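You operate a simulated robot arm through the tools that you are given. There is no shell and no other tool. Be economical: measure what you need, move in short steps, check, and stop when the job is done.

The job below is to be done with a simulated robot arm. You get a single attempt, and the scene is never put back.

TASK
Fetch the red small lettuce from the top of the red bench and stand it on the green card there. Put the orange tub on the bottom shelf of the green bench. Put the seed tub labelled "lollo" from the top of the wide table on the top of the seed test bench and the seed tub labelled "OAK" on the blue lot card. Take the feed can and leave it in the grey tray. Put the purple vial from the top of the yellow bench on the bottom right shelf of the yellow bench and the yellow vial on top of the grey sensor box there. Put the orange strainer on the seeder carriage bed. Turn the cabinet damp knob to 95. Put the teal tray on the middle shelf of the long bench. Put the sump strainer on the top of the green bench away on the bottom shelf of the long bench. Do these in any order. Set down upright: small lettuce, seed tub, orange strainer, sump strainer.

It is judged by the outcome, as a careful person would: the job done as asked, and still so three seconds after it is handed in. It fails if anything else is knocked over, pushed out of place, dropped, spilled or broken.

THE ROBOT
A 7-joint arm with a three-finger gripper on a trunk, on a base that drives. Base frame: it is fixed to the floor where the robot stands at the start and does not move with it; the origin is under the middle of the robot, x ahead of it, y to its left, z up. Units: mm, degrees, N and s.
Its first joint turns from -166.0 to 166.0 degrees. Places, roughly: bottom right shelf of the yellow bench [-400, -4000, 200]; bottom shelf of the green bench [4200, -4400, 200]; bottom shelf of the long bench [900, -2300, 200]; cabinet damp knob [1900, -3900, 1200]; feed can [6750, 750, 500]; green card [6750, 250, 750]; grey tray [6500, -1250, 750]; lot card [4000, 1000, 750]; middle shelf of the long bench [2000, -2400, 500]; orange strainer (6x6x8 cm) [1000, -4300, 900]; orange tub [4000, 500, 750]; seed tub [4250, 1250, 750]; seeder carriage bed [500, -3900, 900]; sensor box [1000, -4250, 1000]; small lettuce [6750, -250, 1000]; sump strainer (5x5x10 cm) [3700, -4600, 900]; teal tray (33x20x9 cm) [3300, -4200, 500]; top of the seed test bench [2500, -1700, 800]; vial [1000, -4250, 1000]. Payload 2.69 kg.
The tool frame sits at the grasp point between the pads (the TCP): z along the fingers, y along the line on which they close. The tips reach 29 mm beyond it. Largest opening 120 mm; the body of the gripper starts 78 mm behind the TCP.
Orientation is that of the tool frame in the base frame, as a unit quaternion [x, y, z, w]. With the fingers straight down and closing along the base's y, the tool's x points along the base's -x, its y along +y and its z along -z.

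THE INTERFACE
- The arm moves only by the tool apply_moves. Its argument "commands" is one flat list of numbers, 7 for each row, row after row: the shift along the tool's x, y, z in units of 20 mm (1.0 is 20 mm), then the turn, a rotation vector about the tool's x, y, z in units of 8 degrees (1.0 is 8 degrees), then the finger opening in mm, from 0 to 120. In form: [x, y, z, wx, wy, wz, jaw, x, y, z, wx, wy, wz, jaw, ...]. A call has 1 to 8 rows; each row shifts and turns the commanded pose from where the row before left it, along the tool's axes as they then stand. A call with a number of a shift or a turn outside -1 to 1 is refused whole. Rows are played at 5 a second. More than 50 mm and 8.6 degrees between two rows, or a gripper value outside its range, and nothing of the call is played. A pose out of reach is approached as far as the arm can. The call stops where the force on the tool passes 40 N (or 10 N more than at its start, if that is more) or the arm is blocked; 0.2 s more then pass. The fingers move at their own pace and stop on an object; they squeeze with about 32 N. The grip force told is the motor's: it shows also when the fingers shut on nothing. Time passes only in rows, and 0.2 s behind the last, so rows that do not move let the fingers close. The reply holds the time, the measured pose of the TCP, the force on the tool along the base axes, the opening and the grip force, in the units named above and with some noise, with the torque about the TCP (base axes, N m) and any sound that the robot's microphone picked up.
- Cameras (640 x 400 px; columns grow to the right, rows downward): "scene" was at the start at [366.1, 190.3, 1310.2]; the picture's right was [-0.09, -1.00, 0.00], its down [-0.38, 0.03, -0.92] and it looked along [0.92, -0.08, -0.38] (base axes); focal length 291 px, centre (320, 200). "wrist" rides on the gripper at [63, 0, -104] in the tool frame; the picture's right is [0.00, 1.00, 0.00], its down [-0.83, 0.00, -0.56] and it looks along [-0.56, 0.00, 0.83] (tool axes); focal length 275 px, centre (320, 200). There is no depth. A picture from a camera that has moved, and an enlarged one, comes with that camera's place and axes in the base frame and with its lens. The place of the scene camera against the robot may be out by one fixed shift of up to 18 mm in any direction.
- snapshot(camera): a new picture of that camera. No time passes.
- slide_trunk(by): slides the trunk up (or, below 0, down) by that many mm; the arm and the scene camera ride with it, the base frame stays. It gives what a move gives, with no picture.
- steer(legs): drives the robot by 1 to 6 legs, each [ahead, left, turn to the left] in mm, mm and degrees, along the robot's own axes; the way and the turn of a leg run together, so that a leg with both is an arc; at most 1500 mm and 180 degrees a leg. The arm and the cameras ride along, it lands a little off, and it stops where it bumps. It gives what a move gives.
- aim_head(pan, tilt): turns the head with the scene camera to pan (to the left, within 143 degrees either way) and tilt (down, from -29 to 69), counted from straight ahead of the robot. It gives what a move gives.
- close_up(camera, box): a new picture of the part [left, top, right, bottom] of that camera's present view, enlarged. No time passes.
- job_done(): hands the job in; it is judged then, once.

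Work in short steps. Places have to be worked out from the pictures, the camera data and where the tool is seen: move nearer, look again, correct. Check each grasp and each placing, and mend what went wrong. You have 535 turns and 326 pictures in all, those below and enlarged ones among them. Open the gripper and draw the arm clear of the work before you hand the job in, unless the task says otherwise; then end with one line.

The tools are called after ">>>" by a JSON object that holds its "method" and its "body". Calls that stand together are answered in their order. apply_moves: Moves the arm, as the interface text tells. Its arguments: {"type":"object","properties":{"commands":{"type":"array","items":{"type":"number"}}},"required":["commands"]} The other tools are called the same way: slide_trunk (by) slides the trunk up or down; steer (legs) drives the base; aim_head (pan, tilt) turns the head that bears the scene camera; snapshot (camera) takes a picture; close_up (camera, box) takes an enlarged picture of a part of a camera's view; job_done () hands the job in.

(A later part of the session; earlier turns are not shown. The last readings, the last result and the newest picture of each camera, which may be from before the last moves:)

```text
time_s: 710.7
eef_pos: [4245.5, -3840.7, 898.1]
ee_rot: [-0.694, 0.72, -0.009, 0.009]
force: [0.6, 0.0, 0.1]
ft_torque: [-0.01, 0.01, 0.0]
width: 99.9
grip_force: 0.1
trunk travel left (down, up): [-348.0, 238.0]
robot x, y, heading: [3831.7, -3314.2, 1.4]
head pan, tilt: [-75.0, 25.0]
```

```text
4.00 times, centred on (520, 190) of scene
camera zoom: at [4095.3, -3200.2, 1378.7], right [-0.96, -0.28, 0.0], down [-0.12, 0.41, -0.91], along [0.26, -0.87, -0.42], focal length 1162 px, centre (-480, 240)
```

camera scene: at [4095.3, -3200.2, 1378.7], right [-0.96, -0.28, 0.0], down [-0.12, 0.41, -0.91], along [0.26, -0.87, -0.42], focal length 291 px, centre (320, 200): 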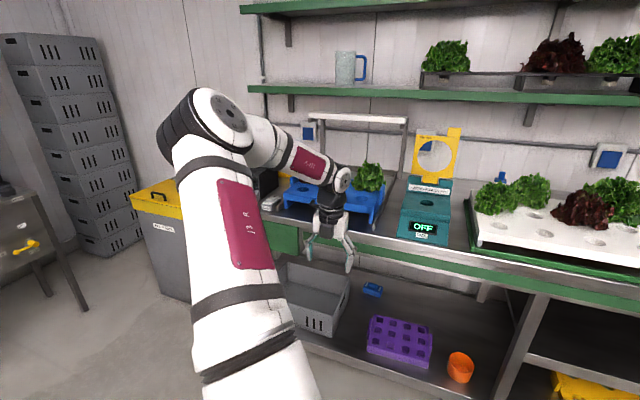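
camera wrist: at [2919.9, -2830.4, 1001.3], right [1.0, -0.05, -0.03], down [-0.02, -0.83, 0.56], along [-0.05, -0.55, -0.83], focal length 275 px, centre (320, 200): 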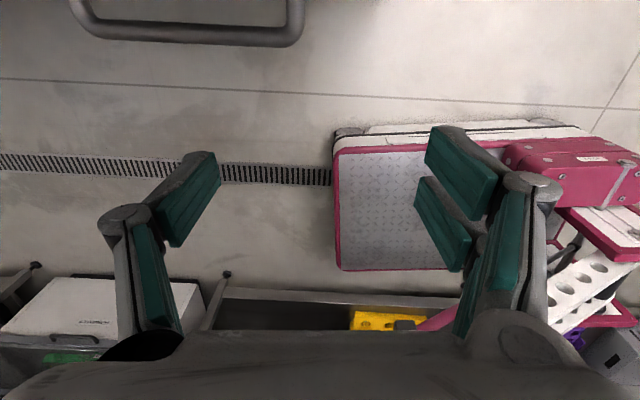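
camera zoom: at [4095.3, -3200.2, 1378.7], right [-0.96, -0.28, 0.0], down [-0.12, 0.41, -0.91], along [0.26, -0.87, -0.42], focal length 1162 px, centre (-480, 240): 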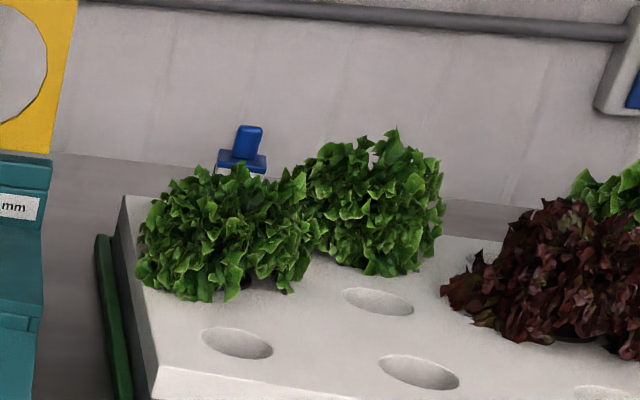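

Strainer ≈(3667,−4590), top z≈930, under the wall shelf. I raise the arm, move west first, then south alongside the bench.

>>> {"method": "slide_trunk", "body": {"by": 236}}

>>> {"method": "apply_moves", "body": {"commands": [0, 0, -1, 0, 0, 0, 90, 0, 0, -1, 0, 0, 0, 90, 0, 0, -1, 0, 0, 0, 90]}}

>>> {"method": "steer", "body": {"legs": [[-430, 0, -1.4], [0, -330, 0]]}}

>>> {"method": "snapshot", "body": {"camera": "scene"}}

>>> {"method": "snapshot", "body": {"camera": "wrist"}}

```text
time_s: 713.1
eef_pos: [4247.1, -3840.8, 1133.9]
ee_rot: [-0.694, 0.72, -0.01, 0.01]
force: [-0.6, 0.4, -0.1]
ft_torque: [-0.03, 0.04, 0.02]
width: 100.0
grip_force: 0.2
trunk travel left (down, up): [-584.0, 2.0]
robot x, y, heading: [3830.6, -3316.1, 1.5]
head pan, tilt: [-75.0, 25.0]
```

```text
time_s: 714.0
eef_pos: [4246.7, -3842.2, 1194.2]
ee_rot: [-0.694, 0.72, -0.008, 0.01]
force: [0.9, -0.1, -0.5]
ft_torque: [-0.02, -0.01, -0.01]
width: 89.8
grip_force: 0.1
trunk travel left (down, up): [-584.0, 2.0]
robot x, y, heading: [3831.1, -3315.3, 1.4]
head pan, tilt: [-75.0, 25.0]
```

```text
time_s: 718.4
eef_pos: [3795.3, -4182.3, 1193.7]
ee_rot: [-0.687, 0.727, -0.01, 0.009]
force: [-0.3, -0.4, 0.6]
ft_torque: [0.03, 0.02, -0.02]
width: 89.9
grip_force: 0.0
trunk travel left (down, up): [-584.0, 2.0]
robot x, y, heading: [3386.9, -3647.0, 0.6]
head pan, tilt: [-75.0, 25.0]
```

```text
97 pictures are left
camera scene: at [3448.6, -3537.7, 1614.4], right [-0.96, -0.26, 0.0], down [-0.11, 0.41, -0.91], along [0.24, -0.87, -0.42], focal length 291 px, centre (320, 200)
```

scene: 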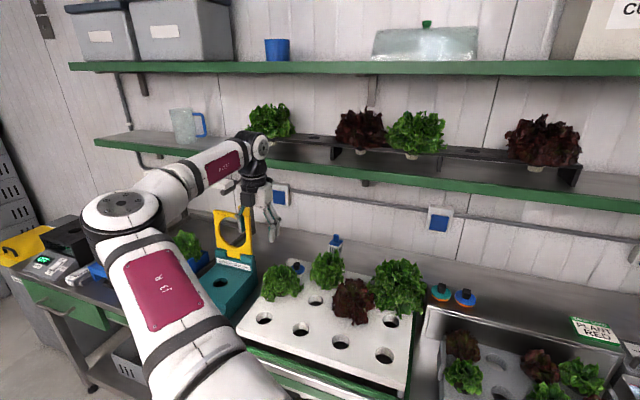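

```text
96 pictures are left
camera wrist: at [3789.5, -4243.8, 1297.5], right [-1.0, 0.05, -0.03], down [0.03, 0.83, 0.56], along [0.05, 0.55, -0.83], focal length 275 px, centre (320, 200)
```

wrist: 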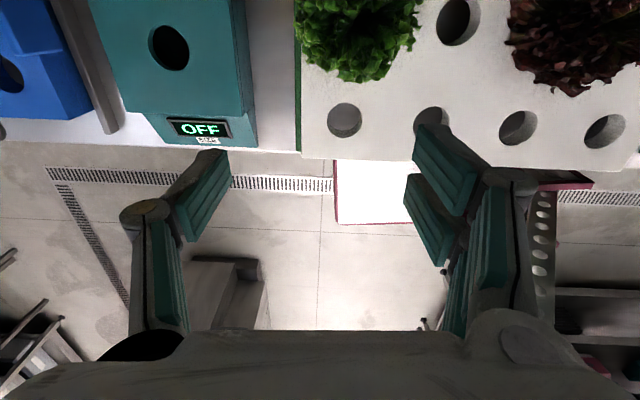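

Zoom on the two blue-topped items behind the lettuce board.

>>> {"method": "close_up", "body": {"camera": "scene", "box": [260, 210, 400, 310]}}

```text
4.00 times, centred on (330, 260) of scene
camera zoom: at [3448.6, -3537.7, 1614.4], right [-0.96, -0.26, 0.0], down [-0.11, 0.41, -0.91], along [0.24, -0.87, -0.42], focal length 1162 px, centre (280, -40)
```

zoom: 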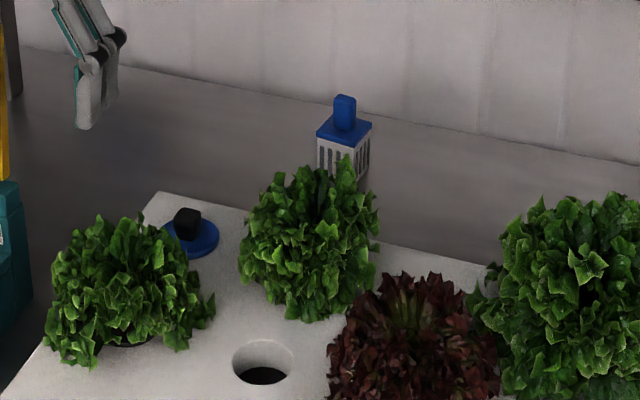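

The sump strainer is the slatted grey body with blue lid at ≈(3667,−4591). I move the base 95 mm closer, tilt the tool 36° and align in x.

>>> {"method": "steer", "body": {"legs": [[0, -95, -0.6]]}}

>>> {"method": "apply_moves", "body": {"commands": [0, 1, 0, 0, 1, 0, 90, 0, 1, 0, 0, 1, 0, 90, 0, 1, 0, 0, 1, 0, 90, 0, 1, 0, 0, 1, 0, 90, 0, 1, 0, 0, 0.5, 0, 90, 0, 1, 0, 0, 0, 0, 90]}}

>>> {"method": "apply_moves", "body": {"commands": [0.27, 0, 1, 0, 0, 0, 90, 0.27, 0, 1, 0, 0, 0, 90, 0.27, 0, 1, 0, 0, 0, 90, 0.27, 0, 1, 0, 0, 0, 90, 0.27, 0, 1, 0, 0, 0, 90, 0.27, 0, 1, 0, 0, 0, 90]}}

>>> {"method": "snapshot", "body": {"camera": "wrist"}}

>>> {"method": "snapshot", "body": {"camera": "scene"}}

```text
time_s: 719.5
eef_pos: [3788.5, -4278.4, 1194.0]
ee_rot: [-0.682, 0.731, -0.009, 0.01]
force: [-0.5, -0.3, -0.4]
ft_torque: [-0.03, -0.02, -0.02]
width: 90.0
grip_force: 0.2
trunk travel left (down, up): [-584.0, 2.0]
robot x, y, heading: [3387.9, -3738.6, -0.4]
head pan, tilt: [-75.0, 25.0]
```

```text
time_s: 720.9
eef_pos: [3670.7, -4271.0, 1188.7]
ee_rot: [-0.645, 0.698, -0.22, -0.218]
force: [0.5, -0.2, 0.0]
ft_torque: [0.01, 0.03, -0.02]
width: 90.1
grip_force: 0.1
trunk travel left (down, up): [-584.0, 2.0]
robot x, y, heading: [3390.1, -3736.6, -0.5]
head pan, tilt: [-75.0, 25.0]
```

```text
time_s: 722.3
eef_pos: [3661.9, -4368.9, 1112.1]
ee_rot: [-0.646, 0.698, -0.22, -0.217]
force: [1.0, 0.5, -0.5]
ft_torque: [-0.05, 0.04, -0.02]
width: 90.0
grip_force: 0.0
trunk travel left (down, up): [-584.0, 2.0]
robot x, y, heading: [3389.8, -3740.3, -0.8]
head pan, tilt: [-75.0, 25.0]
```

```text
94 pictures are left
camera wrist: at [3660.7, -4358.6, 1232.4], right [-1.0, 0.07, -0.02], down [0.07, 1.0, -0.04], along [0.02, -0.04, -1.0], focal length 275 px, centre (320, 200)
```

wrist: 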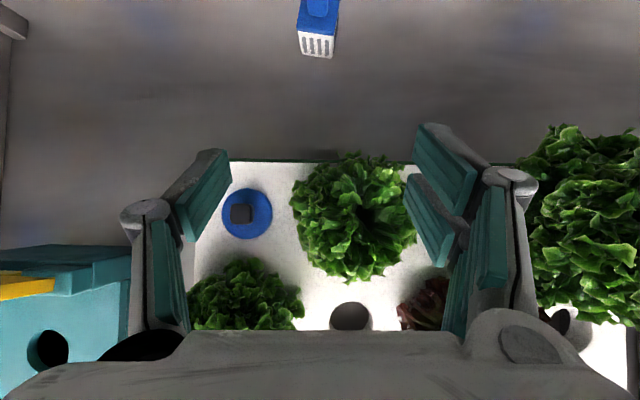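

```text
93 pictures are left
camera scene: at [3449.8, -3629.6, 1614.4], right [-0.97, -0.25, 0.0], down [-0.11, 0.41, -0.91], along [0.23, -0.88, -0.42], focal length 291 px, centre (320, 200)
```

scene: 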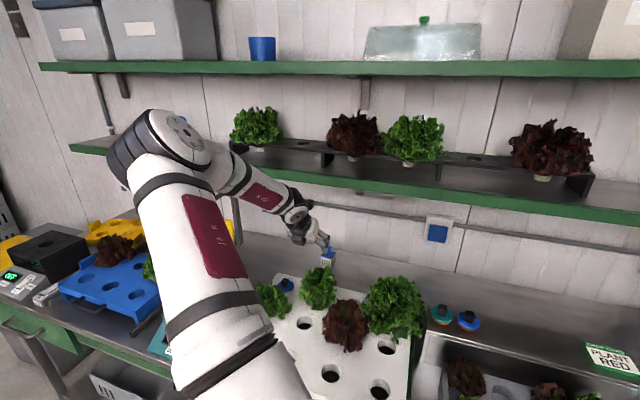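

Strainer front face at y≈−4567, centre ≈(3660,−4592), yawed ~10° from the tool. Yaw the tool and advance to pre-grasp.

>>> {"method": "apply_moves", "body": {"commands": [0, 0, 0, -0.37, 0, 0.5, 90, 0, 0, 0, -0.37, 0, 0.5, 90, 0.32, 0, 1, 0, 0, 0, 90, 0.32, 0, 1, 0, 0, 0, 90, 0.32, 0, 1, 0, 0, 0, 90, 0.32, 0, 1, 0, 0, 0, 90, 0.32, 0, 1, 0, 0, 0, 90, 0.32, 0, 1, 0, 0, 0, 90]}}

>>> {"method": "snapshot", "body": {"camera": "wrist"}}

```text
time_s: 724.1
eef_pos: [3642.5, -4465.4, 1036.3]
ee_rot: [-0.584, 0.751, -0.198, -0.234]
force: [0.8, 0.6, -0.4]
ft_torque: [0.0, -0.01, 0.03]
width: 89.9
grip_force: 0.1
trunk travel left (down, up): [-584.0, 2.0]
robot x, y, heading: [3386.4, -3739.3, -0.5]
head pan, tilt: [-75.0, 25.0]
```

```text
92 pictures are left
camera wrist: at [3641.8, -4455.7, 1157.0], right [-0.97, 0.24, -0.02], down [0.24, 0.97, -0.03], along [0.01, -0.04, -1.0], focal length 275 px, centre (320, 200)
```

wrist: 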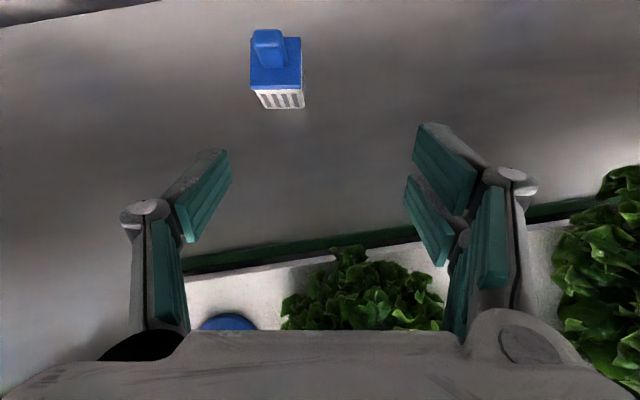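

Yaw matches. Shift sideways −44 mm and advance 110 mm.

>>> {"method": "apply_moves", "body": {"commands": [0, -1, 0, 0, 0, 0, 90, 0, -1, 0, 0, 0, 0, 90, 0.1, -0.2, 1, 0, 0, 0, 90, 0.1, 0, 1, 0, 0, 0, 90, 0.1, 0, 1, 0, 0, 0, 90, 0.1, 0, 1, 0, 0, 0, 90, 0.1, 0, 1, 0, 0, 0, 90, 0.1, 0, 0.5, 0, 0, 0, 90]}}

>>> {"method": "snapshot", "body": {"camera": "wrist"}}

```text
time_s: 725.9
eef_pos: [3668.8, -4478.8, 1031.3]
ee_rot: [-0.584, 0.752, -0.197, -0.234]
force: [-1.4, 0.1, 0.1]
ft_torque: [-0.03, 0.0, -0.02]
width: 90.1
grip_force: 0.0
out of reach, approached as far as the arm can: row 2, 3, 4, 5, 6, 7, 8
trunk travel left (down, up): [-584.0, 2.0]
robot x, y, heading: [3388.6, -3743.3, -0.2]
head pan, tilt: [-75.0, 25.0]
```

```text
91 pictures are left
camera wrist: at [3669.4, -4468.7, 1151.7], right [-0.97, 0.24, -0.02], down [0.24, 0.97, -0.03], along [0.01, -0.04, -1.0], focal length 275 px, centre (320, 200)
```

wrist: 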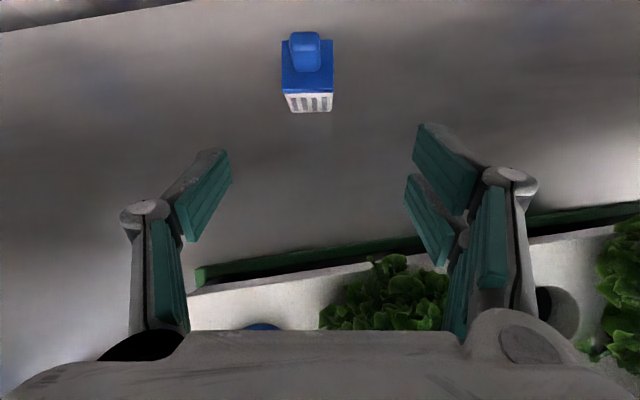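

At this trunk height the arm is out of reach. Back off, raise the arm, then lower the trunk 170 mm to get a better shoulder position.

>>> {"method": "apply_moves", "body": {"commands": [0, 0, -1, 0, 0, 0, 90, 0, 0, -1, 0, 0, 0, 90, 0, 0, -1, 0, 0, 0, 90, 0.588, 0, -0.809, 0, 0, 0, 90, 0.588, 0, -0.809, 0, 0, 0, 90, 0.588, 0, -0.809, 0, 0, 0, 90, 0.588, 0, -0.809, 0, 0, 0, 90, 0.588, 0, -0.809, 0, 0, 0, 90]}}

>>> {"method": "slide_trunk", "body": {"by": -170}}

>>> {"method": "snapshot", "body": {"camera": "wrist"}}

```text
time_s: 727.7
eef_pos: [3676.2, -4445.1, 1181.0]
ee_rot: [-0.583, 0.752, -0.198, -0.235]
force: [-0.5, 0.1, 0.0]
ft_torque: [0.01, 0.01, -0.02]
width: 90.3
grip_force: 0.0
trunk travel left (down, up): [-584.0, 2.0]
robot x, y, heading: [3389.4, -3739.6, -0.1]
head pan, tilt: [-75.0, 25.0]
```

```text
time_s: 729.6
eef_pos: [3674.4, -4445.8, 1011.3]
ee_rot: [-0.584, 0.751, -0.198, -0.234]
force: [0.7, -0.2, -0.3]
ft_torque: [-0.03, 0.01, 0.04]
width: 90.1
grip_force: 0.1
trunk travel left (down, up): [-414.0, 172.0]
robot x, y, heading: [3392.8, -3739.1, -0.5]
head pan, tilt: [-75.0, 25.0]
```

```text
90 pictures are left
camera wrist: at [3673.6, -4435.3, 1131.2], right [-0.97, 0.24, -0.02], down [0.24, 0.97, -0.03], along [0.01, -0.04, -1.0], focal length 275 px, centre (320, 200)
```

wrist: 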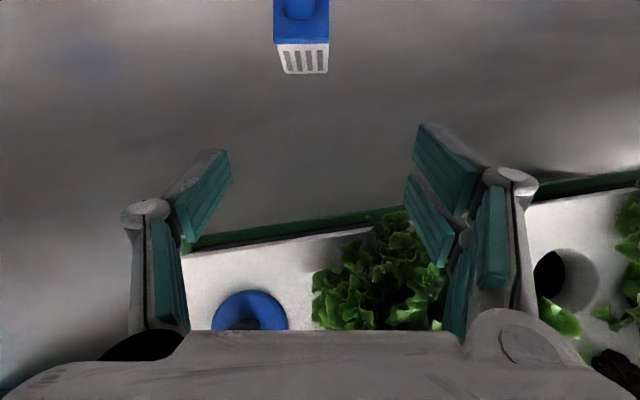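

Better triangulation: strainer centre ≈(3653,−4608), body z 835–888. Advance 140 mm toward it.

>>> {"method": "apply_moves", "body": {"commands": [0.35, -0.15, 1, 0, 0, 0, 90, 0.35, -0.15, 1, 0, 0, 0, 90, 0.35, -0.15, 1, 0, 0, 0, 90, 0.35, -0.15, 1, 0, 0, 0, 90, 0.35, -0.15, 1, 0, 0, 0, 90, 0.35, -0.15, 1, 0, 0, 0, 90]}}

>>> {"method": "snapshot", "body": {"camera": "wrist"}}

>>> {"method": "snapshot", "body": {"camera": "scene"}}

```text
time_s: 731.0
eef_pos: [3669.0, -4550.1, 937.6]
ee_rot: [-0.583, 0.752, -0.199, -0.234]
force: [0.7, -0.7, 0.3]
ft_torque: [0.03, 0.03, 0.01]
width: 90.0
grip_force: 0.0
trunk travel left (down, up): [-414.0, 172.0]
robot x, y, heading: [3393.7, -3739.1, -0.3]
head pan, tilt: [-75.0, 25.0]
```

```text
89 pictures are left
camera wrist: at [3669.8, -4539.2, 1057.8], right [-0.97, 0.24, -0.02], down [0.24, 0.97, -0.03], along [0.01, -0.04, -1.0], focal length 275 px, centre (320, 200)
```

wrist: 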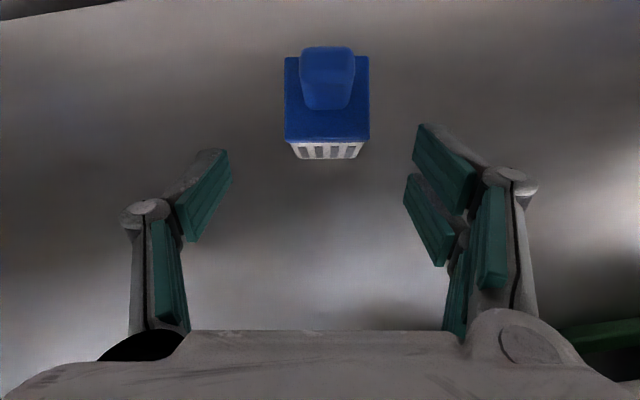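

```text
88 pictures are left
camera scene: at [3619.2, -3631.0, 1444.5], right [-0.97, -0.25, 0.0], down [-0.11, 0.41, -0.91], along [0.23, -0.88, -0.42], focal length 291 px, centre (320, 200)
```

scene: 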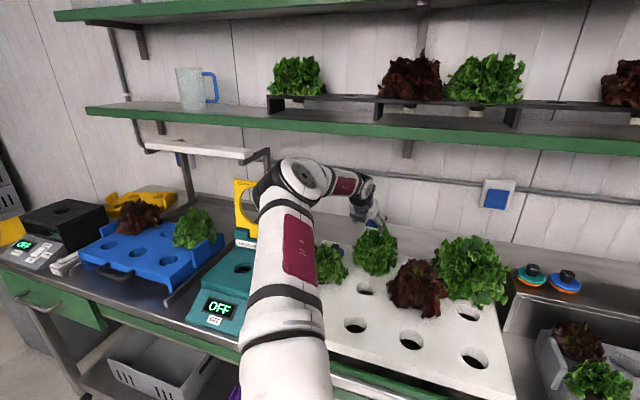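

Aligned. Final advance of 84 mm, then close.

>>> {"method": "apply_moves", "body": {"commands": [0.1, 0.03, 1, 0, 0, 0, 90, 0.1, 0.03, 1, 0, 0, 0, 90, 0.1, 0.03, 1, 0, 0, 0, 90, 0.1, 0.03, 1, 0, 0, 0, 90, 0, 0, 0.2, 0, 0, 0, 90]}}

>>> {"method": "apply_moves", "body": {"commands": [0, 0, 0, 0, 0, 0, 60, 0, 0, 0, 0, 0, 0, 30, 0, 0, 0, 0, 0, 0, 30, 0, 0, 0, 0, 0, 0, 30]}}

>>> {"method": "snapshot", "body": {"camera": "wrist"}}

```text
time_s: 732.2
eef_pos: [3658.7, -4594.0, 889.8]
ee_rot: [-0.584, 0.751, -0.199, -0.236]
force: [0.0, -0.3, -0.2]
ft_torque: [0.04, -0.02, 0.04]
width: 90.0
grip_force: 0.1
out of reach, approached as far as the arm can: row 4
trunk travel left (down, up): [-414.0, 172.0]
robot x, y, heading: [3387.8, -3737.5, -0.3]
head pan, tilt: [-75.0, 25.0]
```

```text
time_s: 733.2
eef_pos: [3657.2, -4593.9, 889.7]
ee_rot: [-0.583, 0.751, -0.2, -0.235]
force: [0.7, 0.0, 2.1]
ft_torque: [0.03, 0.02, 0.02]
width: 45.3
grip_force: 32.4
trunk travel left (down, up): [-414.0, 172.0]
robot x, y, heading: [3392.0, -3739.3, -0.7]
head pan, tilt: [-75.0, 25.0]
```

```text
87 pictures are left
camera wrist: at [3657.9, -4582.8, 1010.4], right [-0.97, 0.24, -0.02], down [0.24, 0.97, -0.04], along [0.01, -0.04, -1.0], focal length 275 px, centre (320, 200)
```

wrist: 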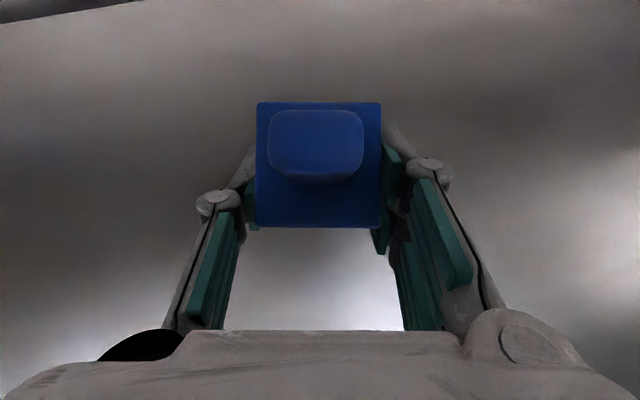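

Gripped (45 mm). Lift 60 and retreat.

>>> {"method": "apply_moves", "body": {"commands": [0.588, 0, -0.809, 0, 0, 0, 30, 0.588, 0, -0.809, 0, 0, 0, 30, 0.588, 0, -0.809, 0, 0, 0, 30, -0.3, 0, -0.95, 0, 0, 0, 30, -0.3, 0, -0.95, 0, 0, 0, 30, -0.3, 0, -0.95, 0, 0, 0, 30, -0.3, 0, -0.95, 0, 0, 0, 30, -0.3, 0, -0.95, 0, 0, 0, 30]}}

>>> {"method": "snapshot", "body": {"camera": "wrist"}}

```text
time_s: 735.0
eef_pos: [3672.4, -4516.3, 1008.2]
ee_rot: [-0.583, 0.752, -0.197, -0.235]
force: [-0.1, 0.3, -1.2]
ft_torque: [0.03, 0.03, 0.02]
width: 45.4
grip_force: 31.6
trunk travel left (down, up): [-414.0, 172.0]
robot x, y, heading: [3392.3, -3737.3, -0.4]
head pan, tilt: [-75.0, 25.0]
```

```text
86 pictures are left
camera wrist: at [3673.0, -4504.8, 1129.1], right [-0.97, 0.24, -0.02], down [0.24, 0.97, -0.03], along [0.01, -0.04, -1.0], focal length 275 px, centre (320, 200)
```

wrist: 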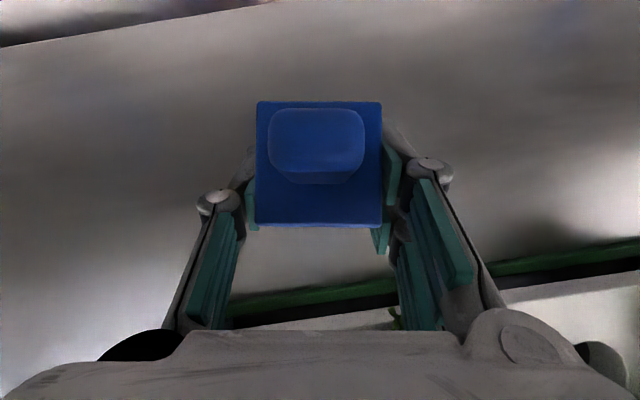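

Retreat from under the shelf, then raise well above the lettuces and strafe away.

>>> {"method": "apply_moves", "body": {"commands": [-0.89, 0, -0.65, 0, 0, 0, 30, -0.89, 0, -0.65, 0, 0, 0, 30, -0.89, 0, -0.65, 0, 0, 0, 30, 0.588, 0, -0.809, 0, 0, 0, 30, 0.588, 0, -0.809, 0, 0, 0, 30, 0.588, 0, -0.809, 0, 0, 0, 30, 0.588, 0, -0.809, 0, 0, 0, 30]}}

>>> {"method": "slide_trunk", "body": {"by": 120}}

>>> {"method": "steer", "body": {"legs": [[0, 430, 0]]}}

>>> {"method": "snapshot", "body": {"camera": "scene"}}

```text
time_s: 736.6
eef_pos: [3690.8, -4450.1, 1090.6]
ee_rot: [-0.584, 0.752, -0.198, -0.234]
force: [-0.4, 0.9, -0.3]
ft_torque: [0.01, 0.0, -0.03]
width: 45.1
grip_force: 31.7
trunk travel left (down, up): [-414.0, 172.0]
robot x, y, heading: [3393.6, -3740.7, -0.4]
head pan, tilt: [-75.0, 25.0]
```

```text
time_s: 738.1
eef_pos: [3687.9, -4452.2, 1210.1]
ee_rot: [-0.583, 0.752, -0.198, -0.235]
force: [-1.2, 0.1, -0.3]
ft_torque: [0.0, 0.01, -0.02]
width: 45.2
grip_force: 31.6
trunk travel left (down, up): [-534.0, 52.0]
robot x, y, heading: [3392.9, -3738.0, -0.5]
head pan, tilt: [-75.0, 25.0]
```

```text
time_s: 740.7
eef_pos: [3691.9, -4025.8, 1208.9]
ee_rot: [-0.583, 0.752, -0.197, -0.235]
force: [0.4, 0.4, -0.5]
ft_torque: [-0.03, -0.02, 0.03]
width: 45.0
grip_force: 32.2
trunk travel left (down, up): [-534.0, 52.0]
robot x, y, heading: [3393.0, -3316.9, -0.6]
head pan, tilt: [-75.0, 25.0]
```

```text
85 pictures are left
camera scene: at [3516.4, -3205.5, 1565.3], right [-0.97, -0.25, 0.0], down [-0.11, 0.41, -0.91], along [0.23, -0.88, -0.42], focal length 291 px, centre (320, 200)
```

scene: 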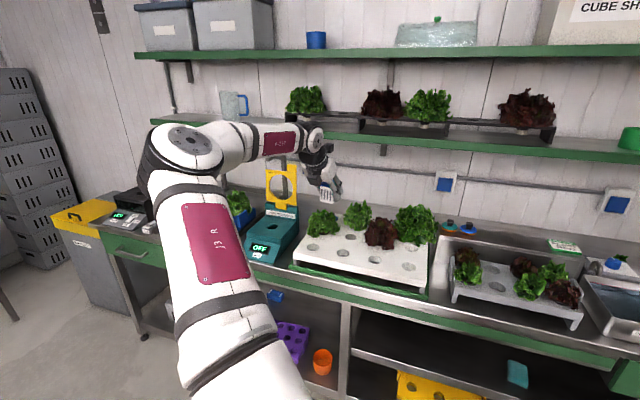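

Lettuces undisturbed. Fold the arm in, turn around to heading 180 at the east end.

>>> {"method": "apply_moves", "body": {"commands": [-0.809, 0, -0.588, 0, 0, 0, 30, -0.809, 0, -0.588, 0, 0, 0, 30, -0.809, 0, -0.588, 0, 0, 0, 30, -0.809, 0, -0.588, 0, 0, 0, 30, -0.809, 0, -0.588, 0, 0, 0, 30, -0.809, 0, -0.588, 0, 0, 0, 30, -0.809, 0, -0.588, 0, 0, 0, 30, -0.809, 0, -0.588, 0, 0, 0, 30]}}

>>> {"method": "steer", "body": {"legs": [[400, 20, 0.6], [0, 0, 90], [0, 0, 90], [0, 270, 0]]}}

```text
time_s: 742.5
eef_pos: [3731.2, -3870.1, 1210.9]
ee_rot: [-0.584, 0.752, -0.198, -0.235]
force: [-0.5, -0.8, -0.4]
ft_torque: [0.02, -0.02, -0.01]
width: 45.2
grip_force: 32.5
trunk travel left (down, up): [-534.0, 52.0]
robot x, y, heading: [3393.8, -3313.9, -0.3]
head pan, tilt: [-75.0, 25.0]
```

```text
time_s: 754.3
eef_pos: [3466.9, -3015.4, 1210.7]
ee_rot: [0.751, 0.584, 0.235, -0.198]
force: [-0.2, -0.4, -0.3]
ft_torque: [0.02, 0.0, 0.01]
width: 45.0
grip_force: 32.3
trunk travel left (down, up): [-534.0, 52.0]
robot x, y, heading: [3805.9, -3572.1, 179.6]
head pan, tilt: [-75.0, 25.0]
```

Drive west to the free stretch of the long bench.

>>> {"method": "steer", "body": {"legs": [[1500, -40, 0.4]]}}

>>> {"method": "aim_head", "body": {"pan": -70, "tilt": 35}}

>>> {"method": "slide_trunk", "body": {"by": -400}}

>>> {"method": "snapshot", "body": {"camera": "scene"}}

```text
refused: leg 1 is longer than a leg can be; nothing moved
```

```text
time_s: 755.0
eef_pos: [3467.3, -3015.0, 1210.3]
ee_rot: [0.752, 0.584, 0.234, -0.198]
force: [0.5, 0.7, -1.1]
ft_torque: [-0.01, -0.03, 0.0]
width: 45.2
grip_force: 32.0
trunk travel left (down, up): [-534.0, 52.0]
robot x, y, heading: [3804.9, -3574.0, 179.5]
head pan, tilt: [-70.0, 35.0]
```

```text
time_s: 758.8
eef_pos: [3467.6, -3015.9, 810.2]
ee_rot: [0.752, 0.584, 0.235, -0.197]
force: [0.1, 0.3, -1.0]
ft_torque: [0.01, 0.02, -0.01]
width: 44.9
grip_force: 31.6
trunk travel left (down, up): [-134.0, 452.0]
robot x, y, heading: [3805.1, -3574.5, 179.7]
head pan, tilt: [-70.0, 35.0]
```

```text
84 pictures are left
camera scene: at [3486.5, -3667.5, 1149.0], right [0.94, 0.34, 0.0], down [0.19, -0.54, -0.82], along [-0.28, 0.77, -0.57], focal length 291 px, centre (320, 200)
```

scene: 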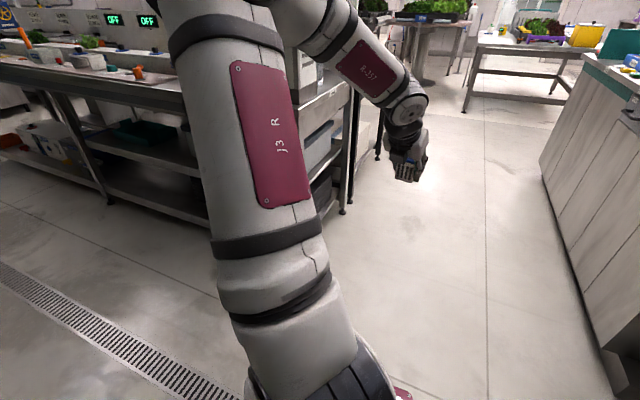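

>>> {"method": "steer", "body": {"legs": [[1450, 0, 0]]}}

>>> {"method": "snapshot", "body": {"camera": "scene"}}

```text
time_s: 766.0
eef_pos: [1991.5, -3057.9, 811.0]
ee_rot: [0.737, 0.602, 0.23, -0.204]
force: [0.2, -0.8, -0.1]
ft_torque: [-0.02, 0.01, 0.02]
width: 44.9
grip_force: 32.4
trunk travel left (down, up): [-134.0, 452.0]
robot x, y, heading: [2354.9, -3597.2, -177.5]
head pan, tilt: [-70.0, 35.0]
```

```text
83 pictures are left
camera scene: at [2042.2, -3708.6, 1149.0], right [0.92, 0.38, 0.0], down [0.22, -0.53, -0.82], along [-0.31, 0.76, -0.57], focal length 291 px, centre (320, 200)
```

scene: 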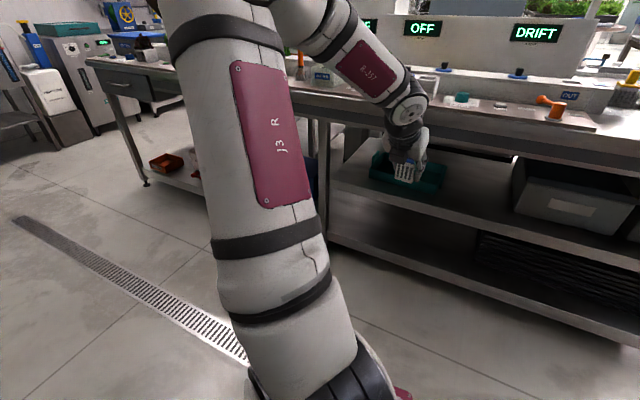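

Lower the trunk and then the arm to just above bottom-shelf height, in the aisle.

>>> {"method": "slide_trunk", "body": {"by": -130}}

>>> {"method": "apply_moves", "body": {"commands": [-0.588, 0, 0.809, 0, 0, 0, 30, -0.588, 0, 0.809, 0, 0, 0, 30, -0.588, 0, 0.809, 0, 0, 0, 30, -0.588, 0, 0.809, 0, 0, 0, 30, -0.588, 0, 0.809, 0, 0, 0, 30, -0.588, 0, 0.809, 0, 0, 0, 30, -0.588, 0, 0.809, 0, 0, 0, 30, -0.588, 0, 0.809, 0, 0, 0, 30]}}

>>> {"method": "apply_moves", "body": {"commands": [-0.588, 0, 0.809, 0, 0, 0, 30, -0.588, 0, 0.809, 0, 0, 0, 30, -0.588, 0, 0.809, 0, 0, 0, 30, -0.588, 0, 0.809, 0, 0, 0, 30, -0.588, 0, 0.809, 0, 0, 0, 30, -0.588, 0, 0.809, 0, 0, 0, 30, -0.588, 0, 0.809, 0, 0, 0, 30, -0.588, 0, 0.809, 0, 0, 0, 30]}}

>>> {"method": "apply_moves", "body": {"commands": [0.2, 0, 1, 0, 0, 0, 30, 0.2, 0, 1, 0, 0, 0, 30, 0.2, 0, 1, 0, 0, 0, 30, 0.2, 0, 1, 0, 0, 0, 30, 0.2, 0, 1, 0, 0, 0, 30, 0.2, 0, 1, 0, 0, 0, 30, 0.2, 0, 1, 0, 0, 0, 30]}}

>>> {"method": "snapshot", "body": {"camera": "scene"}}

>>> {"method": "snapshot", "body": {"camera": "wrist"}}

```text
time_s: 767.6
eef_pos: [1991.6, -3057.8, 681.6]
ee_rot: [0.737, 0.602, 0.229, -0.204]
force: [-0.5, 0.1, -0.2]
ft_torque: [-0.03, 0.03, 0.03]
width: 45.3
grip_force: 32.4
trunk travel left (down, up): [-4.0, 582.0]
robot x, y, heading: [2353.6, -3596.5, -177.6]
head pan, tilt: [-70.0, 35.0]
```

```text
time_s: 769.4
eef_pos: [1988.4, -3057.6, 522.6]
ee_rot: [0.738, 0.602, 0.229, -0.203]
force: [0.2, 0.2, -1.1]
ft_torque: [0.01, 0.04, 0.0]
width: 45.1
grip_force: 32.0
trunk travel left (down, up): [-4.0, 582.0]
robot x, y, heading: [2354.2, -3595.3, -177.4]
head pan, tilt: [-70.0, 35.0]
```

```text
time_s: 771.2
eef_pos: [1982.0, -3057.0, 360.3]
ee_rot: [0.738, 0.601, 0.23, -0.203]
force: [-0.3, 0.3, -0.3]
ft_torque: [0.03, 0.0, -0.01]
width: 45.0
grip_force: 32.0
trunk travel left (down, up): [-4.0, 582.0]
robot x, y, heading: [2352.8, -3595.4, -177.5]
head pan, tilt: [-70.0, 35.0]
```

```text
time_s: 772.8
eef_pos: [2000.6, -2955.8, 262.8]
ee_rot: [0.737, 0.602, 0.229, -0.204]
force: [-0.1, 0.6, -1.0]
ft_torque: [-0.04, 0.01, -0.01]
width: 45.1
grip_force: 32.4
trunk travel left (down, up): [-4.0, 582.0]
robot x, y, heading: [2354.6, -3597.1, -177.9]
head pan, tilt: [-70.0, 35.0]
```

```text
82 pictures are left
camera scene: at [2042.2, -3708.7, 1019.6], right [0.92, 0.38, 0.0], down [0.22, -0.53, -0.82], along [-0.31, 0.76, -0.57], focal length 291 px, centre (320, 200)
```

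scene: 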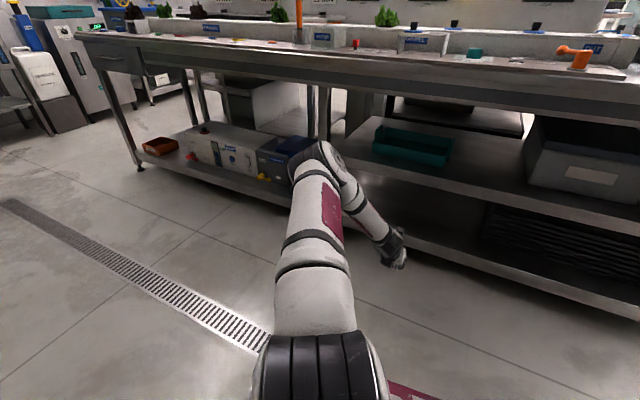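

```text
81 pictures are left
camera wrist: at [2001.6, -2964.6, 383.0], right [0.98, -0.19, -0.02], down [-0.19, -0.98, -0.03], along [-0.02, 0.04, -1.0], focal length 275 px, centre (320, 200)
```

wrist: 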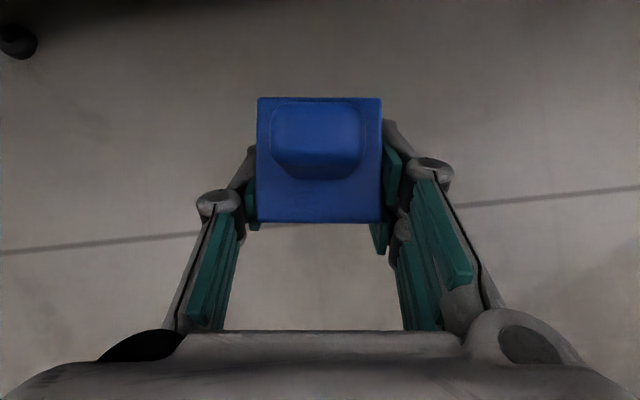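

Extend the arm another ~100 mm toward the shelf and check the elbow.

>>> {"method": "apply_moves", "body": {"commands": [0.809, 0, 0.588, 0, 0, 0, 30, 0.809, 0, 0.588, 0, 0, 0, 30, 0.809, 0, 0.588, 0, 0, 0, 30, 0.809, 0, 0.588, 0, 0, 0, 30, 0.809, 0, 0.588, 0, 0, 0, 30, 0.809, 0, 0.588, 0, 0, 0, 30]}}

>>> {"method": "snapshot", "body": {"camera": "scene"}}

```text
time_s: 774.2
eef_pos: [2025.7, -2836.3, 260.9]
ee_rot: [0.737, 0.601, 0.23, -0.205]
force: [-0.9, 0.7, -1.6]
ft_torque: [0.0, 0.01, 0.0]
width: 45.0
grip_force: 31.3
trunk travel left (down, up): [-4.0, 582.0]
robot x, y, heading: [2355.0, -3597.1, -177.5]
head pan, tilt: [-70.0, 35.0]
```

```text
80 pictures are left
camera scene: at [2042.2, -3708.7, 1019.6], right [0.92, 0.38, 0.0], down [0.22, -0.53, -0.82], along [-0.31, 0.76, -0.57], focal length 291 px, centre (320, 200)
```

scene: 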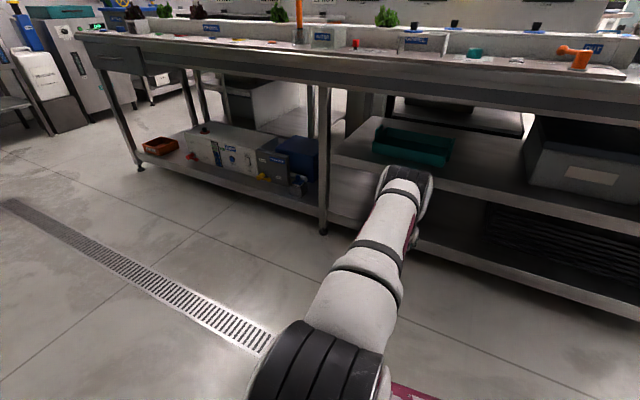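

Arm is straight now. Lower 30 mm and strafe in 240 mm.

>>> {"method": "apply_moves", "body": {"commands": [-0.588, 0, 0.809, 0, 0, 0, 30, -0.294, 0, 0.405, 0, 0, 0, 30]}}

>>> {"method": "steer", "body": {"legs": [[0, -150, 0]]}}

>>> {"method": "snapshot", "body": {"camera": "wrist"}}

>>> {"method": "snapshot", "body": {"camera": "scene"}}

```text
time_s: 774.8
eef_pos: [2024.2, -2837.1, 231.0]
ee_rot: [0.737, 0.602, 0.23, -0.203]
force: [-0.1, 0.4, -0.6]
ft_torque: [-0.01, 0.01, 0.0]
width: 45.1
grip_force: 31.9
trunk travel left (down, up): [-4.0, 582.0]
robot x, y, heading: [2355.8, -3592.9, -177.7]
head pan, tilt: [-70.0, 35.0]
```

```text
time_s: 776.2
eef_pos: [2016.7, -2685.3, 231.0]
ee_rot: [0.737, 0.602, 0.23, -0.204]
force: [-0.3, 0.2, -1.0]
ft_torque: [-0.02, 0.0, 0.02]
width: 44.9
grip_force: 31.8
trunk travel left (down, up): [-4.0, 582.0]
robot x, y, heading: [2350.3, -3441.5, -177.3]
head pan, tilt: [-70.0, 35.0]
```

```text
79 pictures are left
camera wrist: at [2018.0, -2694.2, 351.9], right [0.98, -0.19, -0.02], down [-0.19, -0.98, -0.03], along [-0.01, 0.04, -1.0], focal length 275 px, centre (320, 200)
```

wrist: 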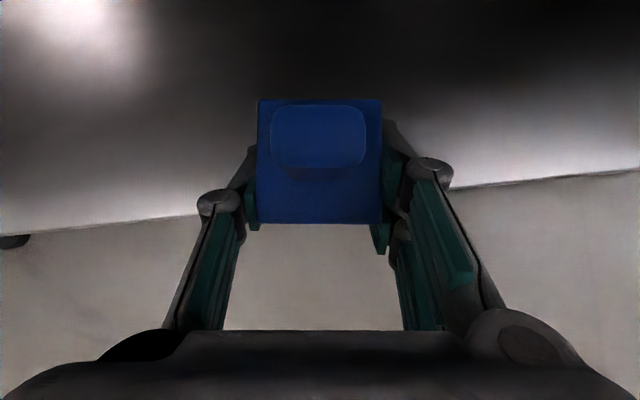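

```text
78 pictures are left
camera scene: at [2035.9, -3556.0, 1019.6], right [0.92, 0.38, 0.0], down [0.22, -0.53, -0.82], along [-0.31, 0.76, -0.57], focal length 291 px, centre (320, 200)
```

scene: 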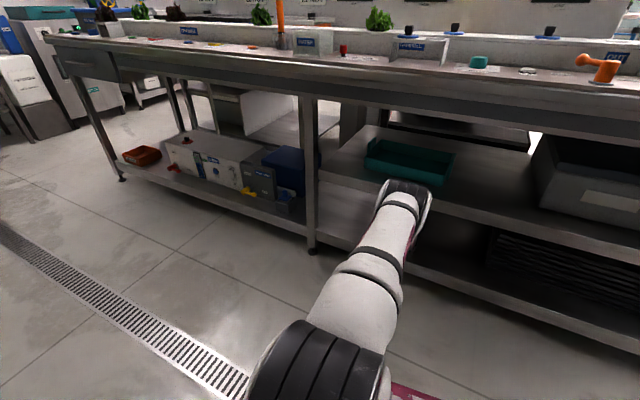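

Shelf edge is at y≈−2688. Strafe 85 mm more in.

>>> {"method": "steer", "body": {"legs": [[0, -85, 0]]}}

>>> {"method": "apply_moves", "body": {"commands": [-0.147, 0, 0.2, 0, 0, 0, 30, -0.147, 0, 0.2, 0, 0, 0, 30, -0.147, 0, 0.2, 0, 0, 0, 30]}}

>>> {"method": "apply_moves", "body": {"commands": [-0.147, 0, 0.2, 0, 0, 0, 30, -0.147, 0, 0.2, 0, 0, 0, 30]}}

>>> {"method": "snapshot", "body": {"camera": "wrist"}}

```text
time_s: 777.3
eef_pos: [2013.9, -2597.6, 231.4]
ee_rot: [0.737, 0.603, 0.229, -0.204]
force: [-0.1, -0.2, -1.0]
ft_torque: [-0.04, -0.02, 0.02]
width: 45.1
grip_force: 31.6
trunk travel left (down, up): [-4.0, 582.0]
robot x, y, heading: [2345.5, -3354.4, -177.5]
head pan, tilt: [-70.0, 35.0]
```

```text
time_s: 778.1
eef_pos: [2011.4, -2598.0, 217.1]
ee_rot: [0.737, 0.603, 0.229, -0.204]
force: [-0.3, 0.4, -1.4]
ft_torque: [-0.02, 0.01, -0.02]
width: 45.1
grip_force: 31.9
trunk travel left (down, up): [-4.0, 582.0]
robot x, y, heading: [2343.8, -3355.4, -177.7]
head pan, tilt: [-70.0, 35.0]
```

```text
time_s: 778.7
eef_pos: [2011.9, -2597.2, 207.0]
ee_rot: [0.737, 0.602, 0.229, -0.204]
force: [0.2, -0.1, -1.1]
ft_torque: [-0.04, -0.02, 0.0]
width: 44.9
grip_force: 31.4
trunk travel left (down, up): [-4.0, 582.0]
robot x, y, heading: [2344.3, -3356.9, -177.6]
head pan, tilt: [-70.0, 35.0]
```

```text
77 pictures are left
camera wrist: at [2012.2, -2606.7, 327.3], right [0.98, -0.19, -0.02], down [-0.19, -0.98, -0.03], along [-0.01, 0.04, -1.0], focal length 275 px, centre (320, 200)
```

wrist: 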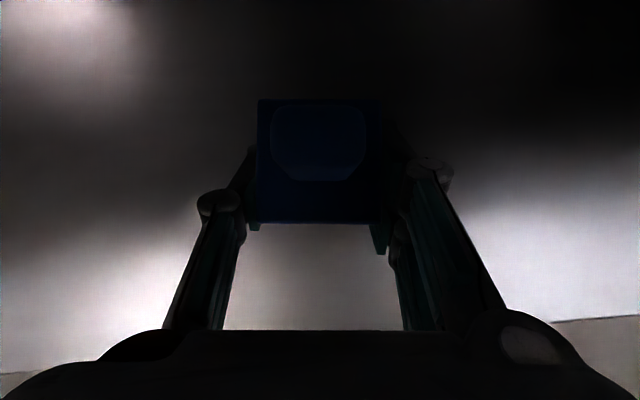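

Well over the shelf. Keep lowering until contact.

>>> {"method": "apply_moves", "body": {"commands": [-0.118, 0, 0.162, 0, 0, 0, 30, -0.118, 0, 0.162, 0, 0, 0, 30]}}

>>> {"method": "apply_moves", "body": {"commands": [-0.118, 0, 0.162, 0, 0, 0, 30, -0.118, 0, 0.162, 0, 0, 0, 30]}}

>>> {"method": "apply_moves", "body": {"commands": [-0.118, 0, 0.162, 0, 0, 0, 30, -0.118, 0, 0.162, 0, 0, 0, 30]}}

```text
time_s: 779.3
eef_pos: [2011.5, -2596.7, 200.2]
ee_rot: [0.736, 0.603, 0.23, -0.205]
force: [-0.3, -1.4, 6.6]
ft_torque: [-0.01, -0.12, -0.01]
width: 45.1
grip_force: 31.9
trunk travel left (down, up): [-4.0, 582.0]
robot x, y, heading: [2344.7, -3353.5, -177.5]
head pan, tilt: [-70.0, 35.0]
```

```text
time_s: 779.9
eef_pos: [2011.4, -2594.4, 196.9]
ee_rot: [0.736, 0.601, 0.232, -0.207]
force: [1.0, -1.9, 9.9]
ft_torque: [-0.2, -0.26, -0.1]
width: 45.4
grip_force: 32.1
trunk travel left (down, up): [-4.0, 582.0]
robot x, y, heading: [2349.6, -3355.3, -177.5]
head pan, tilt: [-70.0, 35.0]
stopped in row 2: the force on the tool passed its limit at 44 N (the readings are from after the stop); the commanded pose is now the measured one
```

```text
time_s: 780.4
eef_pos: [2011.3, -2589.2, 196.1]
ee_rot: [0.735, 0.601, 0.235, -0.209]
force: [-1.0, -1.0, 7.3]
ft_torque: [-0.15, -0.08, -0.04]
width: 45.2
grip_force: 32.1
trunk travel left (down, up): [-4.0, 582.0]
robot x, y, heading: [2344.3, -3352.0, -177.4]
head pan, tilt: [-70.0, 35.0]
stopped in row 2: the force on the tool passed its limit at 44 N (the readings are from after the stop); the commanded pose is now the measured one
```

In contact. Open and back out along the tool axis.

>>> {"method": "apply_moves", "body": {"commands": [0.06, 0, -0.08, 0, 0, 0, 30, 0, 0, 0, 0, 0, 0, 60, 0, 0, 0, 0, 0, 0, 85, 0, 0, 0, 0, 0, 0, 85, -0.3, 0, -0.9, 0, 0, 0, 85, -0.3, 0, -0.9, 0, 0, 0, 85, -0.3, 0, -0.9, 0, 0, 0, 85]}}

>>> {"method": "snapshot", "body": {"camera": "wrist"}}

>>> {"method": "steer", "body": {"legs": [[0, 240, 0]]}}

>>> {"method": "snapshot", "body": {"camera": "scene"}}

```text
time_s: 782.0
eef_pos: [2002.9, -2637.1, 229.0]
ee_rot: [0.735, 0.601, 0.234, -0.209]
force: [0.1, 0.2, 0.4]
ft_torque: [0.02, 0.01, 0.01]
width: 85.0
grip_force: 0.1
trunk travel left (down, up): [-4.0, 582.0]
robot x, y, heading: [2343.8, -3358.3, -177.5]
head pan, tilt: [-70.0, 35.0]
```

```text
76 pictures are left
camera wrist: at [2004.0, -2648.3, 349.3], right [0.98, -0.19, -0.02], down [-0.19, -0.98, -0.05], along [-0.01, 0.05, -1.0], focal length 275 px, centre (320, 200)
```

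wrist: 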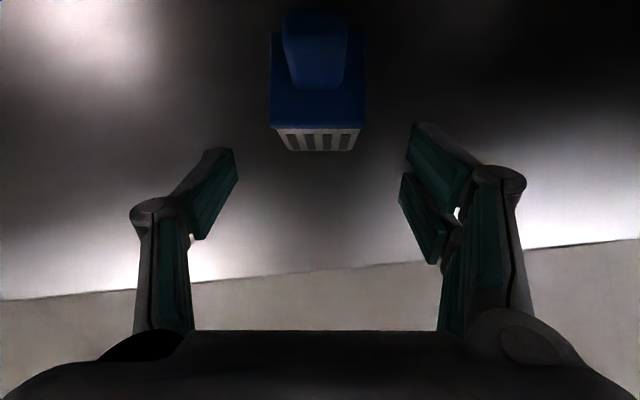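

```text
time_s: 783.8
eef_pos: [2019.6, -2873.7, 228.8]
ee_rot: [0.738, 0.597, 0.237, -0.207]
force: [-0.8, -0.1, 0.1]
ft_torque: [0.02, -0.02, 0.01]
width: 85.0
grip_force: 0.1
trunk travel left (down, up): [-4.0, 582.0]
robot x, y, heading: [2356.0, -3596.8, -177.9]
head pan, tilt: [-70.0, 35.0]
```

```text
75 pictures are left
camera scene: at [2040.6, -3706.6, 1019.6], right [0.93, 0.37, 0.0], down [0.21, -0.53, -0.82], along [-0.31, 0.76, -0.57], focal length 291 px, centre (320, 200)
```

scene: 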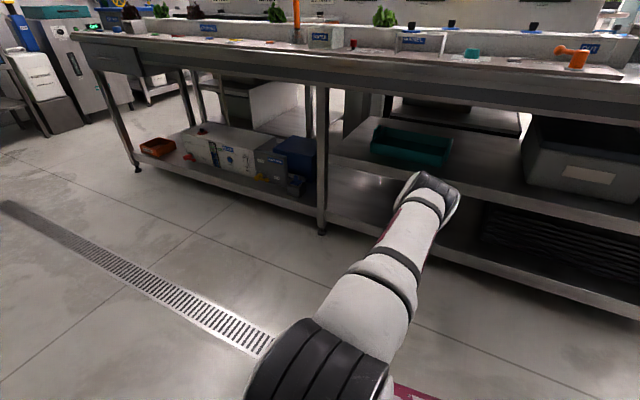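

Strainer stands on the shelf. The bottom-shelf section named seems centred farther west (x≈900), so let me inspect the west section for a clear spot to be safe.

>>> {"method": "steer", "body": {"legs": [[650, 0, -2]]}}

>>> {"method": "aim_head", "body": {"pan": -45, "tilt": 30}}

>>> {"method": "snapshot", "body": {"camera": "scene"}}

```text
time_s: 787.4
eef_pos: [1396.8, -2889.3, 227.6]
ee_rot: [0.739, 0.596, 0.236, -0.207]
force: [0.7, -0.4, 0.7]
ft_torque: [0.01, 0.04, -0.02]
width: 85.2
grip_force: 0.1
trunk travel left (down, up): [-4.0, 582.0]
robot x, y, heading: [1733.5, -3610.8, -178.2]
head pan, tilt: [-70.0, 35.0]
stopped in leg 1: the robot was blocked; the commanded pose is now the measured one
```

```text
time_s: 788.2
eef_pos: [1396.6, -2889.4, 228.4]
ee_rot: [0.739, 0.597, 0.235, -0.207]
force: [0.3, -0.7, -0.2]
ft_torque: [-0.03, 0.03, 0.01]
width: 85.0
grip_force: 0.1
trunk travel left (down, up): [-4.0, 582.0]
robot x, y, heading: [1727.6, -3614.1, -178.1]
head pan, tilt: [-45.0, 30.0]
```

```text
74 pictures are left
camera scene: at [1381.2, -3741.3, 1027.4], right [0.69, 0.73, 0.0], down [0.36, -0.34, -0.87], along [-0.63, 0.59, -0.5], focal length 291 px, centre (320, 200)
```

scene: 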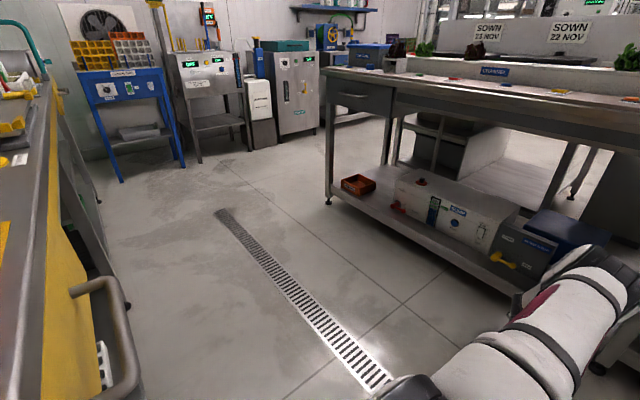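

West section has ~190 mm free depth in front of the boxes near x≈900. To be safe I'll move the strainer there: go back and re-grasp it.

>>> {"method": "steer", "body": {"legs": [[0, -60, 0], [-625, 0, 0], [0, -130, 0]]}}

>>> {"method": "snapshot", "body": {"camera": "wrist"}}

```text
time_s: 793.2
eef_pos: [2027.0, -2677.4, 229.0]
ee_rot: [0.742, 0.592, 0.237, -0.206]
force: [0.5, -1.3, 0.7]
ft_torque: [0.0, 0.06, 0.0]
width: 84.9
grip_force: 0.0
trunk travel left (down, up): [-4.0, 582.0]
robot x, y, heading: [2358.1, -3406.3, -178.7]
head pan, tilt: [-45.0, 30.0]
```

```text
73 pictures are left
camera wrist: at [2028.9, -2689.2, 349.0], right [0.98, -0.21, -0.02], down [-0.21, -0.98, -0.05], along [-0.01, 0.05, -1.0], focal length 275 px, centre (320, 200)
```

wrist: 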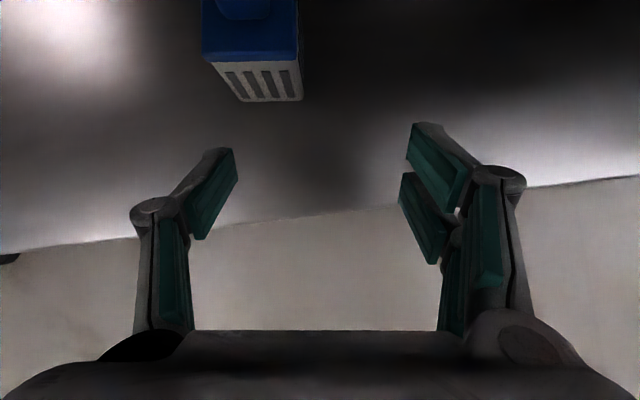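

Align and advance to re-grasp.

>>> {"method": "apply_moves", "body": {"commands": [0, -0.86, 0, 0, 0, 0, 85, 0, -0.86, 0, 0, 0, 0, 85, 0.64, 0, 0.91, 0, 0, 0, 85, 0.64, 0, 0.91, 0, 0, 0, 85, 0.64, 0, 0.91, 0, 0, 0, 85, 0.64, 0, 0.91, 0, 0, 0, 85]}}

>>> {"method": "snapshot", "body": {"camera": "wrist"}}

```text
time_s: 794.6
eef_pos: [2008.7, -2598.3, 209.6]
ee_rot: [0.743, 0.592, 0.235, -0.205]
force: [0.4, 0.7, -1.1]
ft_torque: [0.0, 0.0, 0.01]
width: 85.4
grip_force: 0.2
out of reach, approached as far as the arm can: row 6
trunk travel left (down, up): [-4.0, 582.0]
robot x, y, heading: [2356.4, -3405.4, -178.9]
head pan, tilt: [-45.0, 30.0]
```

```text
72 pictures are left
camera wrist: at [2009.4, -2609.5, 330.5], right [0.98, -0.21, -0.02], down [-0.21, -0.98, -0.05], along [-0.01, 0.05, -1.0], focal length 275 px, centre (320, 200)
```

wrist: 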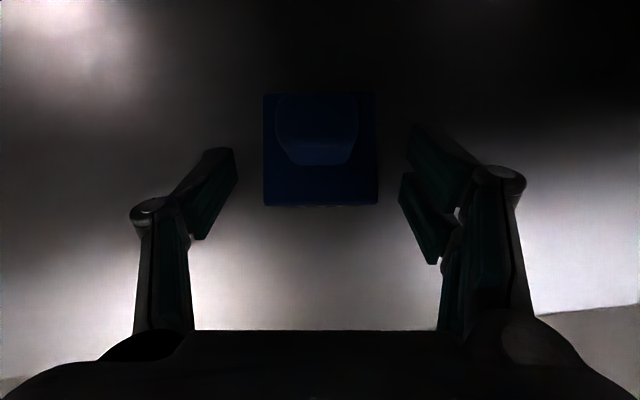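

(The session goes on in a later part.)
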